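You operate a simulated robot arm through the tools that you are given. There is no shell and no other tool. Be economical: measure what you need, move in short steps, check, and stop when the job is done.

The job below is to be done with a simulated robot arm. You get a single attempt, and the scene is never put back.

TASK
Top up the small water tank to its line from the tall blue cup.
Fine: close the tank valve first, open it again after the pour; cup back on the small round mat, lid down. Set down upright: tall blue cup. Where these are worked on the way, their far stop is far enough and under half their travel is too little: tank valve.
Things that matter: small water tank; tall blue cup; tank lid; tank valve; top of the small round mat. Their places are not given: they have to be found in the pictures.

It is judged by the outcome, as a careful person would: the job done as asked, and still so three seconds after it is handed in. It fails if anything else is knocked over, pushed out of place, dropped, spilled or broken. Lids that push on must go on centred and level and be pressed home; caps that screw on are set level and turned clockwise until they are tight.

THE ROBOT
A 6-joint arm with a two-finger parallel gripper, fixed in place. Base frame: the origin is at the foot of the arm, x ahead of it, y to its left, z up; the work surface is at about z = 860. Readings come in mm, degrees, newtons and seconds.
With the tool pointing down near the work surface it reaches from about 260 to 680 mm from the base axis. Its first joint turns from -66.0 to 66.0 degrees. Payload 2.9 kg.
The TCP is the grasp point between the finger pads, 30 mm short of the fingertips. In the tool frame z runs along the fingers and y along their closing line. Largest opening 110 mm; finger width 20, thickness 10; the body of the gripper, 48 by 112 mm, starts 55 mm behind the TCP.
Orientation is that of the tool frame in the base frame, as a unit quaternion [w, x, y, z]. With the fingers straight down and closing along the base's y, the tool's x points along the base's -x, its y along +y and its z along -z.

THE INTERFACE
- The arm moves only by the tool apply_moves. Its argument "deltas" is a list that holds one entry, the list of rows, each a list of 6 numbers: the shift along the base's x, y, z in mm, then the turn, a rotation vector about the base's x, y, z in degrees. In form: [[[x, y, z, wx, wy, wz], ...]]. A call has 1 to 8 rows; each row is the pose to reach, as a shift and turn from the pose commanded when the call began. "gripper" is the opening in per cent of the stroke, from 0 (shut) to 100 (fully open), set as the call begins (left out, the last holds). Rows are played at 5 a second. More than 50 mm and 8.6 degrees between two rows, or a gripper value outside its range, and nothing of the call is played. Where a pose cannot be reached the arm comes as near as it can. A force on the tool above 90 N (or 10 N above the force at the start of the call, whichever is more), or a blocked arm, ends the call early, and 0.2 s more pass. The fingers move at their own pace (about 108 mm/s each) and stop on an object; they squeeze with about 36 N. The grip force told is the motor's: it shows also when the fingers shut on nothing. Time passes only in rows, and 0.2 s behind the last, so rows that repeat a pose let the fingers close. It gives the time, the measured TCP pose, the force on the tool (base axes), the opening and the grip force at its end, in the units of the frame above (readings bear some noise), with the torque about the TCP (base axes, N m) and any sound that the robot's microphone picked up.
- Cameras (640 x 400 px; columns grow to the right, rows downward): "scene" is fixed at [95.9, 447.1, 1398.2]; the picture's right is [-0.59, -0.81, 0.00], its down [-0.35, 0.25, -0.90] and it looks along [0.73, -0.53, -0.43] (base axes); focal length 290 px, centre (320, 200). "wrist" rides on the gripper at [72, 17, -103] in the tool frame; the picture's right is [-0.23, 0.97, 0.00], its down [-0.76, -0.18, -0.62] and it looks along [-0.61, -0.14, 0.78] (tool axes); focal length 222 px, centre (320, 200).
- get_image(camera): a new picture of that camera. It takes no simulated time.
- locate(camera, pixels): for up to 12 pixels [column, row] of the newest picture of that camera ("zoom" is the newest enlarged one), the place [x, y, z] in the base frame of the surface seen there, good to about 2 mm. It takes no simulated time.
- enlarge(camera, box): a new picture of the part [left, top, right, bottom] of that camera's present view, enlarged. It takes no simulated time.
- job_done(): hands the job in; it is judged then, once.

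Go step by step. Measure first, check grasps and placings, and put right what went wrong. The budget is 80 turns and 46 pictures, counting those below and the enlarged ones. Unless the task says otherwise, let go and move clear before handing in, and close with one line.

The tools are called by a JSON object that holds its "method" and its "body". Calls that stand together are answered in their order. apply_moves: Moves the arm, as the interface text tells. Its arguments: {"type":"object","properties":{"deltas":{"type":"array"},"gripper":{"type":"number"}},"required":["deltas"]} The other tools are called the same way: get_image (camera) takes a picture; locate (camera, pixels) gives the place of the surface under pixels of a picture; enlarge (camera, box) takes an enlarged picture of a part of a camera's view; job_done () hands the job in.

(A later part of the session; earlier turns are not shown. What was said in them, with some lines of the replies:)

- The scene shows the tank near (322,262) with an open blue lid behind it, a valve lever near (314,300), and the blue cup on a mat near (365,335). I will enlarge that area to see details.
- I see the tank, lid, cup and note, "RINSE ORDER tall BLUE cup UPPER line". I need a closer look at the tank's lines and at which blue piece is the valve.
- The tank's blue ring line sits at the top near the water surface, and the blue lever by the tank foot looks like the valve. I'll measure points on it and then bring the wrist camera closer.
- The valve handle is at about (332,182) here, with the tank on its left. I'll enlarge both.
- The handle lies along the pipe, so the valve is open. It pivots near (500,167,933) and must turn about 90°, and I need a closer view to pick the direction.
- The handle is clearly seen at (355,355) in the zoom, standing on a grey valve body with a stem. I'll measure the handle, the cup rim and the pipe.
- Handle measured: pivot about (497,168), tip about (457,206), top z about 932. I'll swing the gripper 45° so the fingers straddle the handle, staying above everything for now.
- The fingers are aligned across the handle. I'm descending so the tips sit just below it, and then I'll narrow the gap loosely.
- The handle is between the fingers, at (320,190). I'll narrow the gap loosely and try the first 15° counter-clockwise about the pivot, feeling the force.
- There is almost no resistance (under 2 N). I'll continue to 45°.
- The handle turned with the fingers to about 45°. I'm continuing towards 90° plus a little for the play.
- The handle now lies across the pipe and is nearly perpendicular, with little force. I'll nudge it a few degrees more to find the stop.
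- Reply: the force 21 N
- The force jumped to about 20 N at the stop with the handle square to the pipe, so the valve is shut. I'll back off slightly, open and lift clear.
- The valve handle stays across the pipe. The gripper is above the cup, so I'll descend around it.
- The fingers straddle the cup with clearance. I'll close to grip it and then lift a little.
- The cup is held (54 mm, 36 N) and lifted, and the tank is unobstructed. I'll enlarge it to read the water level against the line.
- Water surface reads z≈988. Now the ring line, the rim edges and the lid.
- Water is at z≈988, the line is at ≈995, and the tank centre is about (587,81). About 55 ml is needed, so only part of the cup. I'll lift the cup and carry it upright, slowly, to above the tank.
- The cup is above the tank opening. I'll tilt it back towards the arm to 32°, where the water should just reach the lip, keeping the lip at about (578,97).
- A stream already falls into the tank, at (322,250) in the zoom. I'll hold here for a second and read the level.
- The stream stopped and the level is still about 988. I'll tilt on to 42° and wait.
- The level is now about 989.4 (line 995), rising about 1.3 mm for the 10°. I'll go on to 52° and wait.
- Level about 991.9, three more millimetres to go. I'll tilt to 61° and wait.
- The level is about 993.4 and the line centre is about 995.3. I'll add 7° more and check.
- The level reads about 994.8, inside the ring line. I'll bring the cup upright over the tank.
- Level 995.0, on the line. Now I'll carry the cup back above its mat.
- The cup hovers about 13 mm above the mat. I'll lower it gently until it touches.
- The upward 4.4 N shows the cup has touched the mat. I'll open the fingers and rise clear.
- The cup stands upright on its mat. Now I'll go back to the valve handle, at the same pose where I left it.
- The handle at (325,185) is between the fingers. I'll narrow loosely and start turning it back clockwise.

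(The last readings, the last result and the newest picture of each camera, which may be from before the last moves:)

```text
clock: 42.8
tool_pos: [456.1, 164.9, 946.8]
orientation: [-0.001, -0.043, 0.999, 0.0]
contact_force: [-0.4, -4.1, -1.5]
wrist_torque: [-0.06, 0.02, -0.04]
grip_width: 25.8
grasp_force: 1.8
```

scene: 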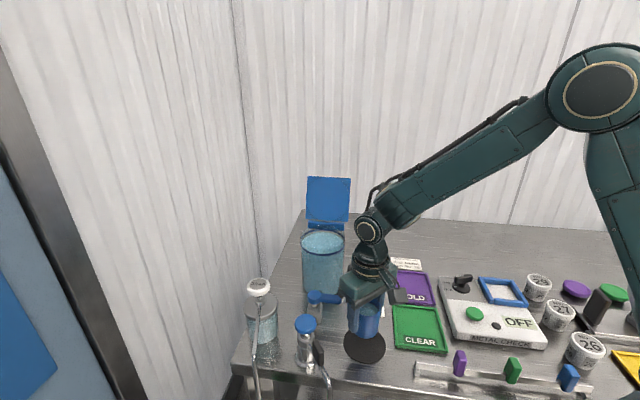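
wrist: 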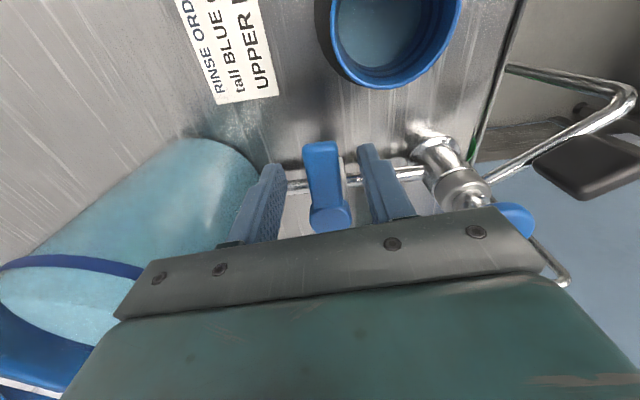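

It's following smoothly. I'll continue to the open stop.

{"method": "apply_moves", "body": {"deltas": [[[0, 5.4, 0, 0, 0, -7.5], [0.6, 10.8, 0, 0, 0, -15], [2, 16.1, 0, 0, 0, -22.5], [4, 21.1, 0, 0, 0, -30], [6.6, 25.9, 0, 0, 0, -37.5], [9.9, 30.2, 0, 0, 0, -45], [12.2, 32.8, 0, 0, 0, -49.5], [12.2, 32.8, 0, 0, 0, -49.5]]]}}

{"method": "apply_moves", "body": {"deltas": [[[1.5, 1.3, 0, 0, 0, -2.7], [3.2, 2.4, 0, 0, 0, -5.5], [3.2, 2.4, 0, 0, 0, -5.5]]]}}

{"method": "get_image", "body": {"camera": "wrist"}}

```text
clock: 44.6
tool_pos: [467.2, 199.1, 946.6]
orientation: [0.0, 0.378, 0.926, 0.0]
contact_force: [-2.1, -1.4, -0.5]
wrist_torque: [-0.04, 0.07, -0.02]
grip_width: 25.5
grasp_force: 1.6
```

```text
clock: 45.4
tool_pos: [471.1, 199.6, 947.0]
orientation: [0.0, 0.424, 0.906, -0.002]
contact_force: [-5.5, -13.1, -1.8]
wrist_torque: [-0.21, 0.06, 0.22]
grip_width: 30.5
grasp_force: 6.0
```

```text
10 pictures are left
```

wrist: 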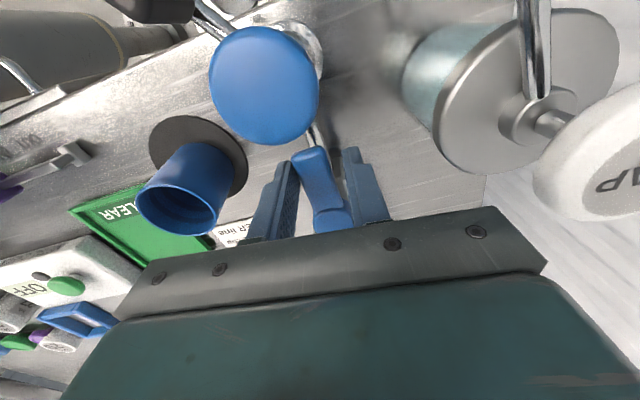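

The force at the stop is 14 N and the handle is again in line with the pipe, so the valve is open. I'll back off, lift, and swing over toward the lid, staying high.

{"method": "apply_moves", "body": {"deltas": [[[-3, -2.4, 0, 0, 0, 5], [-3, -2.4, 0, 0, 0, 5], [-3, -2.4, 40, 0, 0, 5], [-3, -2.4, 88, 0, 0, 5], [-3, -2.4, 137, 0, 0, 10], [-3, -10, 186, 0, 0, 18], [-3, -25, 225, 0, 0, 26], [-3, -40, 250, 0, 0, 34]]], "gripper": 45}}

{"method": "apply_moves", "body": {"deltas": [[[10, -20, 0, 0, 0, 8.3], [25, -40, 0, 0, 0, 16.6], [45, -65, 0, 0, 0, 24.9], [65, -90, 0, 0, 0, 33.2], [85, -115, 0, 0, 0, 41.5], [110, -135, 0, 0, 0, 49.8], [135, -155, 0, 0, 0, 58], [158, -170, 0, 0, 0, 66]]], "gripper": 60}}

{"method": "enlarge", "body": {"camera": "scene", "box": [260, 100, 440, 370]}}

```text
clock: 47.2
tool_pos: [469.7, 160.8, 1199.3]
orientation: [0.0, 0.138, 0.99, 0.001]
contact_force: [0.0, 0.2, 0.7]
wrist_torque: [0.03, 0.03, 0.01]
grip_width: 49.5
grasp_force: 0.0
```

```text
clock: 49.0
tool_pos: [601.4, 10.1, 1176.4]
orientation: [-0.001, -0.423, 0.906, 0.0]
contact_force: [-0.3, 0.0, 0.3]
wrist_torque: [0.0, 0.01, 0.02]
grip_width: 66.1
grasp_force: 0.0
out of reach, approached as far as the arm can: row 7, 8
```

```text
1.48 times, centred on (350, 235) of scene
```

zoom: 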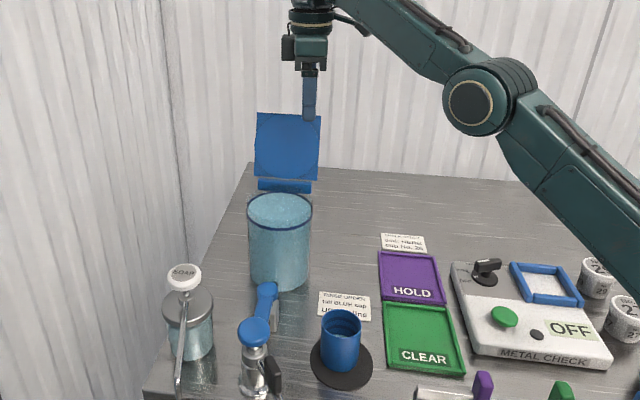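

The vertical tool can't reach over the lid. Instead I'll straddle the lid's near side edge with the tool horizontal along the hinge direction (45°). First I'll back off to a staging spot, then tilt.

{"method": "apply_moves", "body": {"deltas": [[[-15, -25, 0, 0, 0, 0], [-30, -50, 0, 0, 0, -2], [-40, -75, 0, 0, 0, -4], [-46, -95, 0, 0, 0, -5], [-46, -95, 0, 0, 0, -5]]], "gripper": 45}}

```text
clock: 50.2
tool_pos: [553.9, -84.6, 1179.6]
orientation: [0.001, -0.382, 0.924, 0.001]
contact_force: [-0.5, -0.1, -0.1]
wrist_torque: [0.0, 0.02, 0.04]
grip_width: 49.4
grasp_force: 0.1
```

Measured as commanded. I'm tilting the tool forward along the hinge direction, in stages.

{"method": "apply_moves", "body": {"deltas": [[[0, 0, -8, 5.8, -5.8, 0], [0, 0, -16, 11.6, -11.6, 0], [0, 0, -24, 17.4, -17.4, 0], [0, 0, -32, 23.2, -23.2, 0], [0, 0, -40, 29, -29, 0], [-2, -2, -50, 34.8, -34.8, 0], [-4, -4, -60, 40.6, -40.6, 0], [-4, -4, -70, 46.4, -46.4, 0]]]}}

{"method": "apply_moves", "body": {"deltas": [[[0, 0, -5, 5.8, -5.8, 0], [0, 0, -10, 11.6, -11.6, 0], [0, 0, -14, 17.2, -17.2, 0], [0, 0, -14, 17.2, -17.2, 0]]]}}

{"method": "get_image", "body": {"camera": "scene"}}

```text
clock: 52.0
tool_pos: [623.3, -83.3, 1182.5]
orientation: [0.276, -0.359, 0.887, 0.088]
contact_force: [0.0, -0.3, -1.0]
wrist_torque: [0.01, 0.0, -0.04]
grip_width: 49.5
grasp_force: 0.1
out of reach, approached as far as the arm can: row 1, 2, 3, 4, 5, 6, 7, 8
```

```text
clock: 53.0
tool_pos: [623.2, -82.7, 1183.3]
orientation: [0.275, -0.36, 0.887, 0.088]
contact_force: [-0.5, -0.8, 0.4]
wrist_torque: [0.0, 0.0, -0.03]
grip_width: 49.5
grasp_force: 0.0
out of reach, approached as far as the arm can: row 1, 2, 3, 4
```

```text
8 pictures are left
```

scene: 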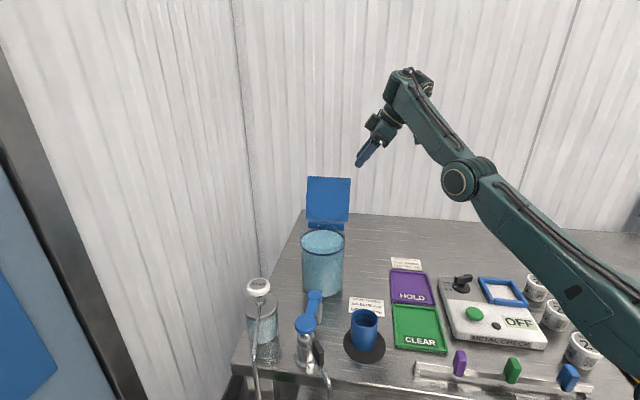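

The sideways tilt hit a limit, and the tool stopped at about 34° near (623,-83,1183), clear of the lid. I'll undo it back to pointing straight down and use the forward pitch that worked for the pour instead.

{"method": "apply_moves", "body": {"deltas": [[[-14, 0, 0, -4.3, 5.1, 0], [-35, 0, 0, -8.6, 10.2, 0], [-60, 0, 0, -13, 15.4, 0], [-80, 0, 0, -17.3, 20.5, 0], [-95, -2, 0, -21.6, 25.7, 0], [-95, -2, 0, -21.6, 25.7, 0]]]}}

```text
clock: 54.4
tool_pos: [531.9, -87.4, 1185.1]
orientation: [0.006, -0.375, 0.927, 0.001]
contact_force: [0.6, -0.7, -0.5]
wrist_torque: [-0.01, -0.01, 0.01]
grip_width: 49.2
grasp_force: 0.0
out of reach, approached as far as the arm can: row 5, 6
```

The yaw is probably near a wrist-roll limit here. I'll return the yaw to 0 and then pitch forward as in the pour.

{"method": "apply_moves", "body": {"deltas": [[[-5, 3, 0, 0, 0, -7.5], [-10, 6, 0, 0, 0, -15], [-15, 10, 0, 0, 0, -22.5], [-20, 15, 0, 0, 0, -30], [-25, 20, 0, 0, 0, -37], [-25, 25, 0, 0, 0, -44], [-25, 25, 0, 0, 0, -44]]], "gripper": 50}}

{"method": "apply_moves", "body": {"deltas": [[[0, 5, -8, 0, -8.5, 0], [5, 10, -16, 0, -17, 0], [10, 15, -24, 0, -25.5, 0], [15, 20, -32, 0, -34, 0], [20, 25, -40, 0, -42.5, 0], [25, 30, -50, 0, -51, 0], [30, 40, -60, 0, -59.5, 0], [35, 51, -70, 0, -68, 0]]]}}

```text
clock: 56.0
tool_pos: [506.2, -61.7, 1185.2]
orientation: [0.001, 0.0, 1.0, -0.001]
contact_force: [0.2, 0.1, 1.0]
wrist_torque: [0.0, -0.03, 0.0]
grip_width: 55.0
grasp_force: 0.0
```

```text
clock: 57.8
tool_pos: [542.4, -10.3, 1114.7]
orientation: [0.56, -0.001, 0.828, -0.001]
contact_force: [0.4, 0.1, 0.0]
wrist_torque: [-0.01, -0.01, 0.01]
grip_width: 54.7
grasp_force: 0.1
```

The forward pitch works well (68°, at (542,-10,1115)). I'll come to just short of the lid's near edge and check the alignment.

{"method": "apply_moves", "body": {"deltas": [[[10, 0, -12, 0, 0, 0], [18, -1, -24, 0, 0, 0], [18, -1, -24, 0, 0, 0]]]}}

{"method": "enlarge", "body": {"camera": "scene", "box": [270, 150, 410, 260]}}

{"method": "get_image", "body": {"camera": "wrist"}}

{"method": "locate", "body": {"camera": "zoom", "pixels": [[350, 130], [350, 200], [352, 290], [300, 130], [250, 200], [300, 290], [172, 130], [300, 330]]}}

```text
clock: 58.6
tool_pos: [560.4, -12.2, 1091.5]
orientation: [0.559, -0.001, 0.829, -0.001]
contact_force: [-0.1, 0.1, -0.3]
wrist_torque: [0.07, -0.04, 0.0]
grip_width: 54.7
grasp_force: 0.1
```

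```text
3.64 times, centred on (340, 205) of scene
```

zoom: 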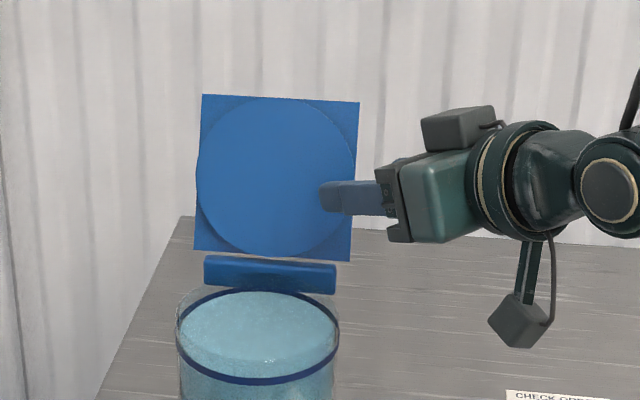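

```text
6 pictures are left
```

wrist: 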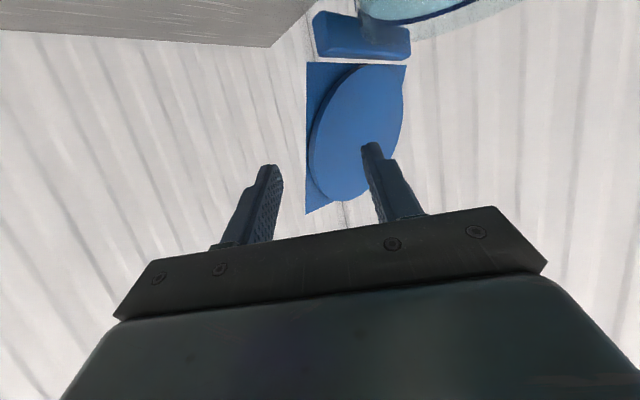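

```text
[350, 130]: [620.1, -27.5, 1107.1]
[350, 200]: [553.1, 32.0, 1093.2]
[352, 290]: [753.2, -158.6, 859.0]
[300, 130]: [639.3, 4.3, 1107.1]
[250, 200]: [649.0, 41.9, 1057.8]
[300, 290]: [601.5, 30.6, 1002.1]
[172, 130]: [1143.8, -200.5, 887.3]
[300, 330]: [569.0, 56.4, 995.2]
```

The lid's near edge (col 307) lies between the two fingers (265 and 370). I'll open a bit more and advance to straddle it.

{"method": "apply_moves", "body": {"deltas": [[[0, 0, 0, 0, 0, 0], [10, 0, -1, 0, 0, 0], [20, 0, -2, 0, 0, 0], [30, 0, -3, 0, 0, 0], [41, 0, -4, 0, 0, 0], [41, 0, -4, 0, 0, 0]]], "gripper": 70}}

```text
clock: 60.0
tool_pos: [601.6, -9.6, 1086.9]
orientation: [0.559, 0.0, 0.829, -0.001]
contact_force: [1.3, 0.5, -0.2]
wrist_torque: [0.03, 0.04, 0.02]
grip_width: 76.9
grasp_force: 0.0
```

The fingers straddle the lid edge without contact. I'll narrow a little and sweep the back finger to swing the lid slowly forward, watching the force.

{"method": "apply_moves", "body": {"deltas": [[[0, 6, 0, 0, 0, 0], [0, 12, 0, 0, 0, 0], [0, 16, 0, 0, 0, 0], [-5, 21, 2, 0, 0, 0], [-10, 26, 4, 0, 0, 0], [-15, 31, 5, 0, 0, 0], [-19, 35, 5, 0, 0, 0], [-19, 35, 5, 0, 0, 0]]], "gripper": 50}}

{"method": "get_image", "body": {"camera": "wrist"}}

```text
clock: 61.8
tool_pos: [582.1, 23.6, 1090.7]
orientation: [0.56, -0.001, 0.828, -0.001]
contact_force: [0.4, -0.2, 0.6]
wrist_torque: [-0.02, 0.0, -0.02]
grip_width: 55.0
grasp_force: 0.0
```

```text
5 pictures are left
```

wrist: 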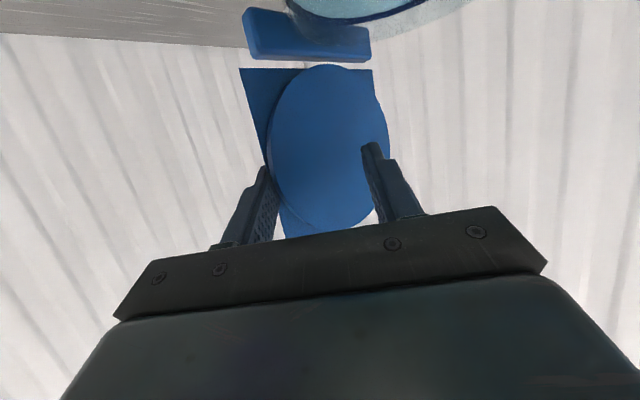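

The lid moves with the back finger and is now about vertical, with hardly any force. I'll continue the arc to about 40° forward.

{"method": "apply_moves", "body": {"deltas": [[[-5, 5, 0, 0, 0, 0], [-9, 9, -1, 0, 0, 0], [-14, 14, -3, 0, 0, 0], [-18, 18, -4.5, 0, 0, 0], [-23, 23, -7, 0, 0, 0], [-27, 27, -10, 0, 0, 0], [-34, 34, -17.5, 0, 0, 0], [-34, 34, -17.5, 0, 0, 0]]]}}

{"method": "enlarge", "body": {"camera": "scene", "box": [270, 150, 410, 260]}}

```text
clock: 63.6
tool_pos: [548.6, 56.0, 1073.8]
orientation: [0.56, 0.0, 0.829, -0.001]
contact_force: [0.0, -1.8, 0.8]
wrist_torque: [-0.19, -0.02, 0.11]
grip_width: 56.6
grasp_force: 1.4
```

```text
3.64 times, centred on (340, 205) of scene
```

zoom: 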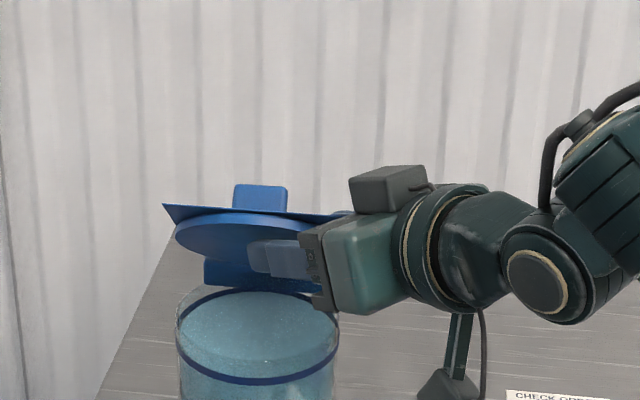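

The lid is about 45–50° down, still between the fingers. I'll follow the arc down to about 70°.

{"method": "apply_moves", "body": {"deltas": [[[-3, 3, -4, 0, 0, 0], [-7, 7, -10, 0, 0, 0], [-10, 10, -15, 0, 0, 0], [-12, 12, -20, 0, 0, 0], [-14, 14, -26, 0, 0, 0], [-16, 16, -31, 0, 0, 0], [-16, 16, -31, 0, 0, 0]]]}}

{"method": "enlarge", "body": {"camera": "scene", "box": [270, 170, 410, 280]}}

```text
clock: 65.2
tool_pos: [539.5, 67.9, 1061.3]
orientation: [0.58, -0.012, 0.814, -0.019]
contact_force: [26.4, -26.6, 60.5]
wrist_torque: [-9.18, -0.24, 2.25]
grip_width: 66.1
grasp_force: 11.1
```

```text
3.64 times, centred on (340, 225) of scene
```

zoom: 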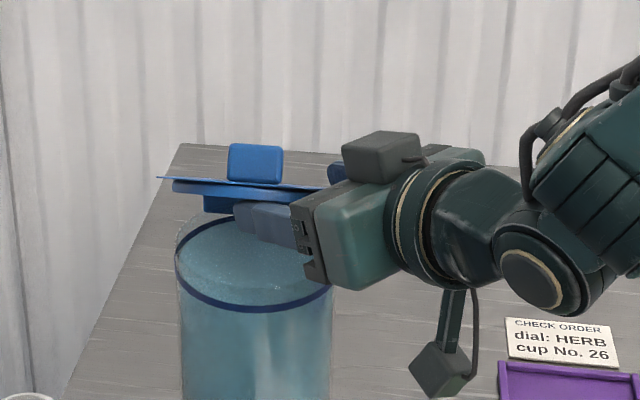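

There's a force of 60 N because the fingers are now jammed between the sloping lid and the back finger. I'll back up along the same path at once to relieve it.

{"method": "apply_moves", "body": {"deltas": [[[2, -3, 9, 0, 0, 0], [4, -5, 17, 0, 0, 0], [4, -5, 20, 0, 0, 0]]]}}

```text
clock: 66.0
tool_pos: [539.7, 66.4, 1064.1]
orientation: [0.563, -0.003, 0.827, -0.006]
contact_force: [41.8, -16.5, 3.6]
wrist_torque: [-2.79, -0.42, 1.19]
grip_width: 68.6
grasp_force: 13.7
```

There is still some side load, with the fingers wedged open. I'll open the gripper wider and ease forward to free them.

{"method": "apply_moves", "body": {"deltas": [[[3, -2, 1, 0, 0, 0], [5, -3, 2, 0, 0, 0], [5, -3, 2, 0, 0, 0]]], "gripper": 90}}

{"method": "get_image", "body": {"camera": "wrist"}}

```text
clock: 66.8
tool_pos: [542.2, 66.0, 1064.7]
orientation: [0.559, -0.001, 0.829, 0.0]
contact_force: [-0.1, 0.1, -0.2]
wrist_torque: [-0.02, 0.0, 0.03]
grip_width: 99.3
grasp_force: 0.4
```

```text
2 pictures are left
```

wrist: 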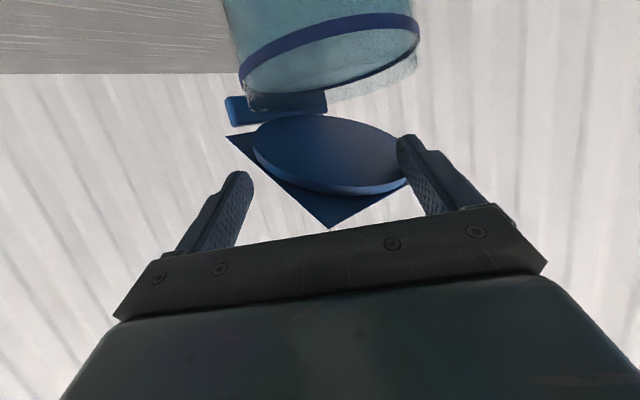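

The force is now zero and the lid sits freely, about 60° closed, between the opened fingers. I'll withdraw straight back toward the arm so nothing stays underneath.

{"method": "apply_moves", "body": {"deltas": [[[-10, 0, 0, 0, 0, 0], [-22, 0, 0, 0, 0, 0], [-36, 0, 0, 0, 0, 0], [-55, 0, 0, 0, 0, 0], [-80, 0, 5, 0, 0, 0], [-100, 0, 15, 0, 0, 0], [-100, 0, 15, 0, 0, 0]]]}}

{"method": "get_image", "body": {"camera": "scene"}}

{"method": "locate", "body": {"camera": "scene", "pixels": [[328, 190], [340, 200], [312, 205], [328, 210], [322, 215], [335, 222], [322, 225], [310, 225], [322, 232], [345, 225], [322, 220], [318, 240]]}}

```text
clock: 68.4
tool_pos: [441.0, 64.5, 1081.2]
orientation: [0.559, 0.0, 0.829, -0.001]
contact_force: [0.5, 0.4, 0.3]
wrist_torque: [-0.01, -0.01, 0.01]
grip_width: 99.1
grasp_force: 0.0
```

```text
1 pictures are left
```

scene: 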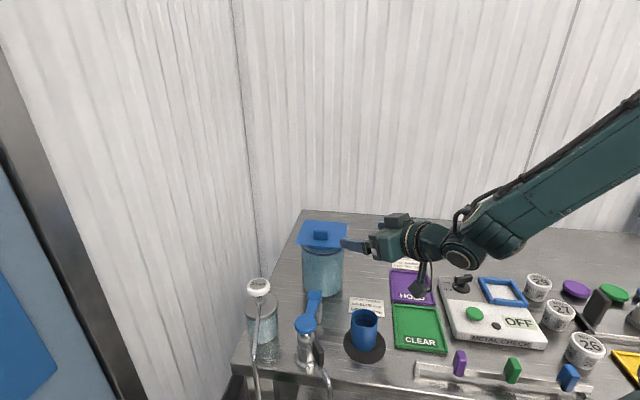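

```text
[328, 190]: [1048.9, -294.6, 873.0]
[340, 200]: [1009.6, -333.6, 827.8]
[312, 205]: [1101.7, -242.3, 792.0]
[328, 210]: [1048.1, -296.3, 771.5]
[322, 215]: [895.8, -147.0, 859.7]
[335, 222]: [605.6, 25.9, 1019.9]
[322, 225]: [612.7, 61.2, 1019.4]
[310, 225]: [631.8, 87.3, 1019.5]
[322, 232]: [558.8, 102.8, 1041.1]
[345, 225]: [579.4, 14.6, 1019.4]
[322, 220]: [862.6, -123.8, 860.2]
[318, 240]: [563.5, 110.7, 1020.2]
```

The lid is down, with its top reading level at z≈1019.5–1020 all over and the knob on top at z≈1041. I'll bring the tool upright, closed, and give the knob a gentle press to be sure it's seated.

{"method": "apply_moves", "body": {"deltas": [[[0, 0, 15, 0, 8.5, 0], [0, 0, 30, 0, 17, 0], [0, 0, 45, 0, 25.5, 0], [0, 0, 55, 0, 34, 0], [0, 0, 60, 0, 42.5, 0], [0, 0, 60, 0, 51, 0], [0, 0, 60, 0, 59.5, 0], [0, 0, 60, 0, 68, 0]]], "gripper": 0}}

{"method": "apply_moves", "body": {"deltas": [[[30, 8, -10, 0, 0, 0], [60, 17, -20, 0, 0, 0], [90, 26, -30, 0, 0, 0], [115, 32, -40, 0, 0, 0], [123, 34, -50, 0, 0, 0], [123, 34, -58, 0, 0, 0], [123, 34, -62, 0, 0, 0]]]}}

```text
clock: 70.2
tool_pos: [441.7, 64.4, 1141.3]
orientation: [0.0, 0.0, 1.0, -0.001]
contact_force: [0.1, -0.6, 0.0]
wrist_torque: [0.0, -0.01, 0.02]
grip_width: 0.1
grasp_force: 35.9
```

```text
clock: 71.8
tool_pos: [565.6, 99.5, 1078.4]
orientation: [-0.001, 0.0, 1.0, -0.001]
contact_force: [1.0, 1.1, -0.5]
wrist_torque: [0.02, -0.01, -0.02]
grip_width: 0.0
grasp_force: 35.9
```

The tip is about 8 mm above the knob. I'll press down in small steps.

{"method": "apply_moves", "body": {"deltas": [[[0, 0, -4, 0, 0, 0], [0, 0, -6, 0, 0, 0], [0, 0, -8, 0, 0, 0], [0, 0, -9, 0, 0, 0]]]}}

```text
clock: 72.8
tool_pos: [564.9, 99.4, 1075.0]
orientation: [0.006, -0.001, 1.0, 0.0]
contact_force: [-10.2, 0.4, 40.7]
wrist_torque: [-0.04, 0.42, -0.19]
grip_width: 0.0
grasp_force: 36.0
```

The knob took a firm 40 N with no give, so the lid is seated. I'll lift clear and take the last picture.

{"method": "apply_moves", "body": {"deltas": [[[0, 0, 15, 0, 0, 0], [0, 0, 45, 0, 0, 0], [-20, 0, 90, 0, 0, 0], [-60, -10, 125, 0, 0, 0], [-100, -30, 150, 0, 0, 0], [-140, -60, 165, 0, 0, 0], [-170, -100, 170, 0, 0, 0], [-170, -100, 170, 0, 0, 0]]]}}

{"method": "enlarge", "body": {"camera": "scene", "box": [240, 205, 420, 385]}}

{"method": "locate", "body": {"camera": "zoom", "pixels": [[270, 40], [300, 75], [240, 75], [340, 45], [320, 75], [215, 80], [290, 100], [290, 115], [290, 130], [340, 70]]}}

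```text
refused: row 4 steps farther than a row can; nothing moved
```

```text
2.22 times, centred on (330, 295) of scene
```

zoom: 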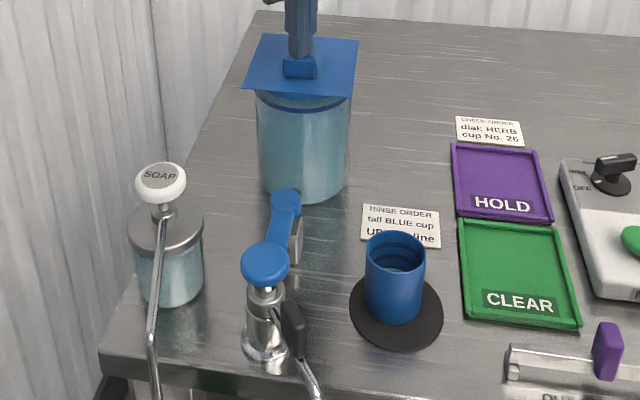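

```text
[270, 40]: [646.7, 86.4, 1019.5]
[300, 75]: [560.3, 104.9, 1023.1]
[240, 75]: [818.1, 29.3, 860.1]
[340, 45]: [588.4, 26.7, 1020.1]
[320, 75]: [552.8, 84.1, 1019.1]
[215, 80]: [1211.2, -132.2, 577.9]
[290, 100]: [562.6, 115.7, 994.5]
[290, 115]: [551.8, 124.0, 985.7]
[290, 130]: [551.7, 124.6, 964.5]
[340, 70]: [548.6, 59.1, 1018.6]
```

The retreat was refused for one long step, but the picture is good: lid level (1018.6–1020), cup upright on its mat, and handle in line with the pipe. I'm lifting clear in smaller steps.

{"method": "apply_moves", "body": {"deltas": [[[0, 0, 10, 0, 0, 0], [0, 0, 40, 0, 0, 0], [0, 0, 80, 0, 0, 0], [-20, -5, 115, 0, 0, 0], [-50, -15, 140, 0, 0, 0], [-85, -30, 155, 0, 0, 0], [-120, -45, 165, 0, 0, 0], [-150, -60, 165, 0, 0, 0]]]}}

```text
clock: 74.6
tool_pos: [414.7, 40.5, 1236.1]
orientation: [-0.001, -0.001, 1.0, -0.001]
contact_force: [0.6, -0.9, 0.0]
wrist_torque: [0.02, 0.01, 0.02]
grip_width: 0.0
grasp_force: 35.9
```

The arm is clear at (415,41,1236) with no load, and everything is in its final place, so I'm handing in.

{"method": "job_done", "body": {}}

```text
The job is handed in.
```

The tank is filled to its line (water at z≈995), the valve was closed for the pour and is open again, the cup is upright on its mat, and the lid is down and level. While closing the lid the fingers jammed briefly at about 60 N; I backed them off and saw no damage or shift afterwards.
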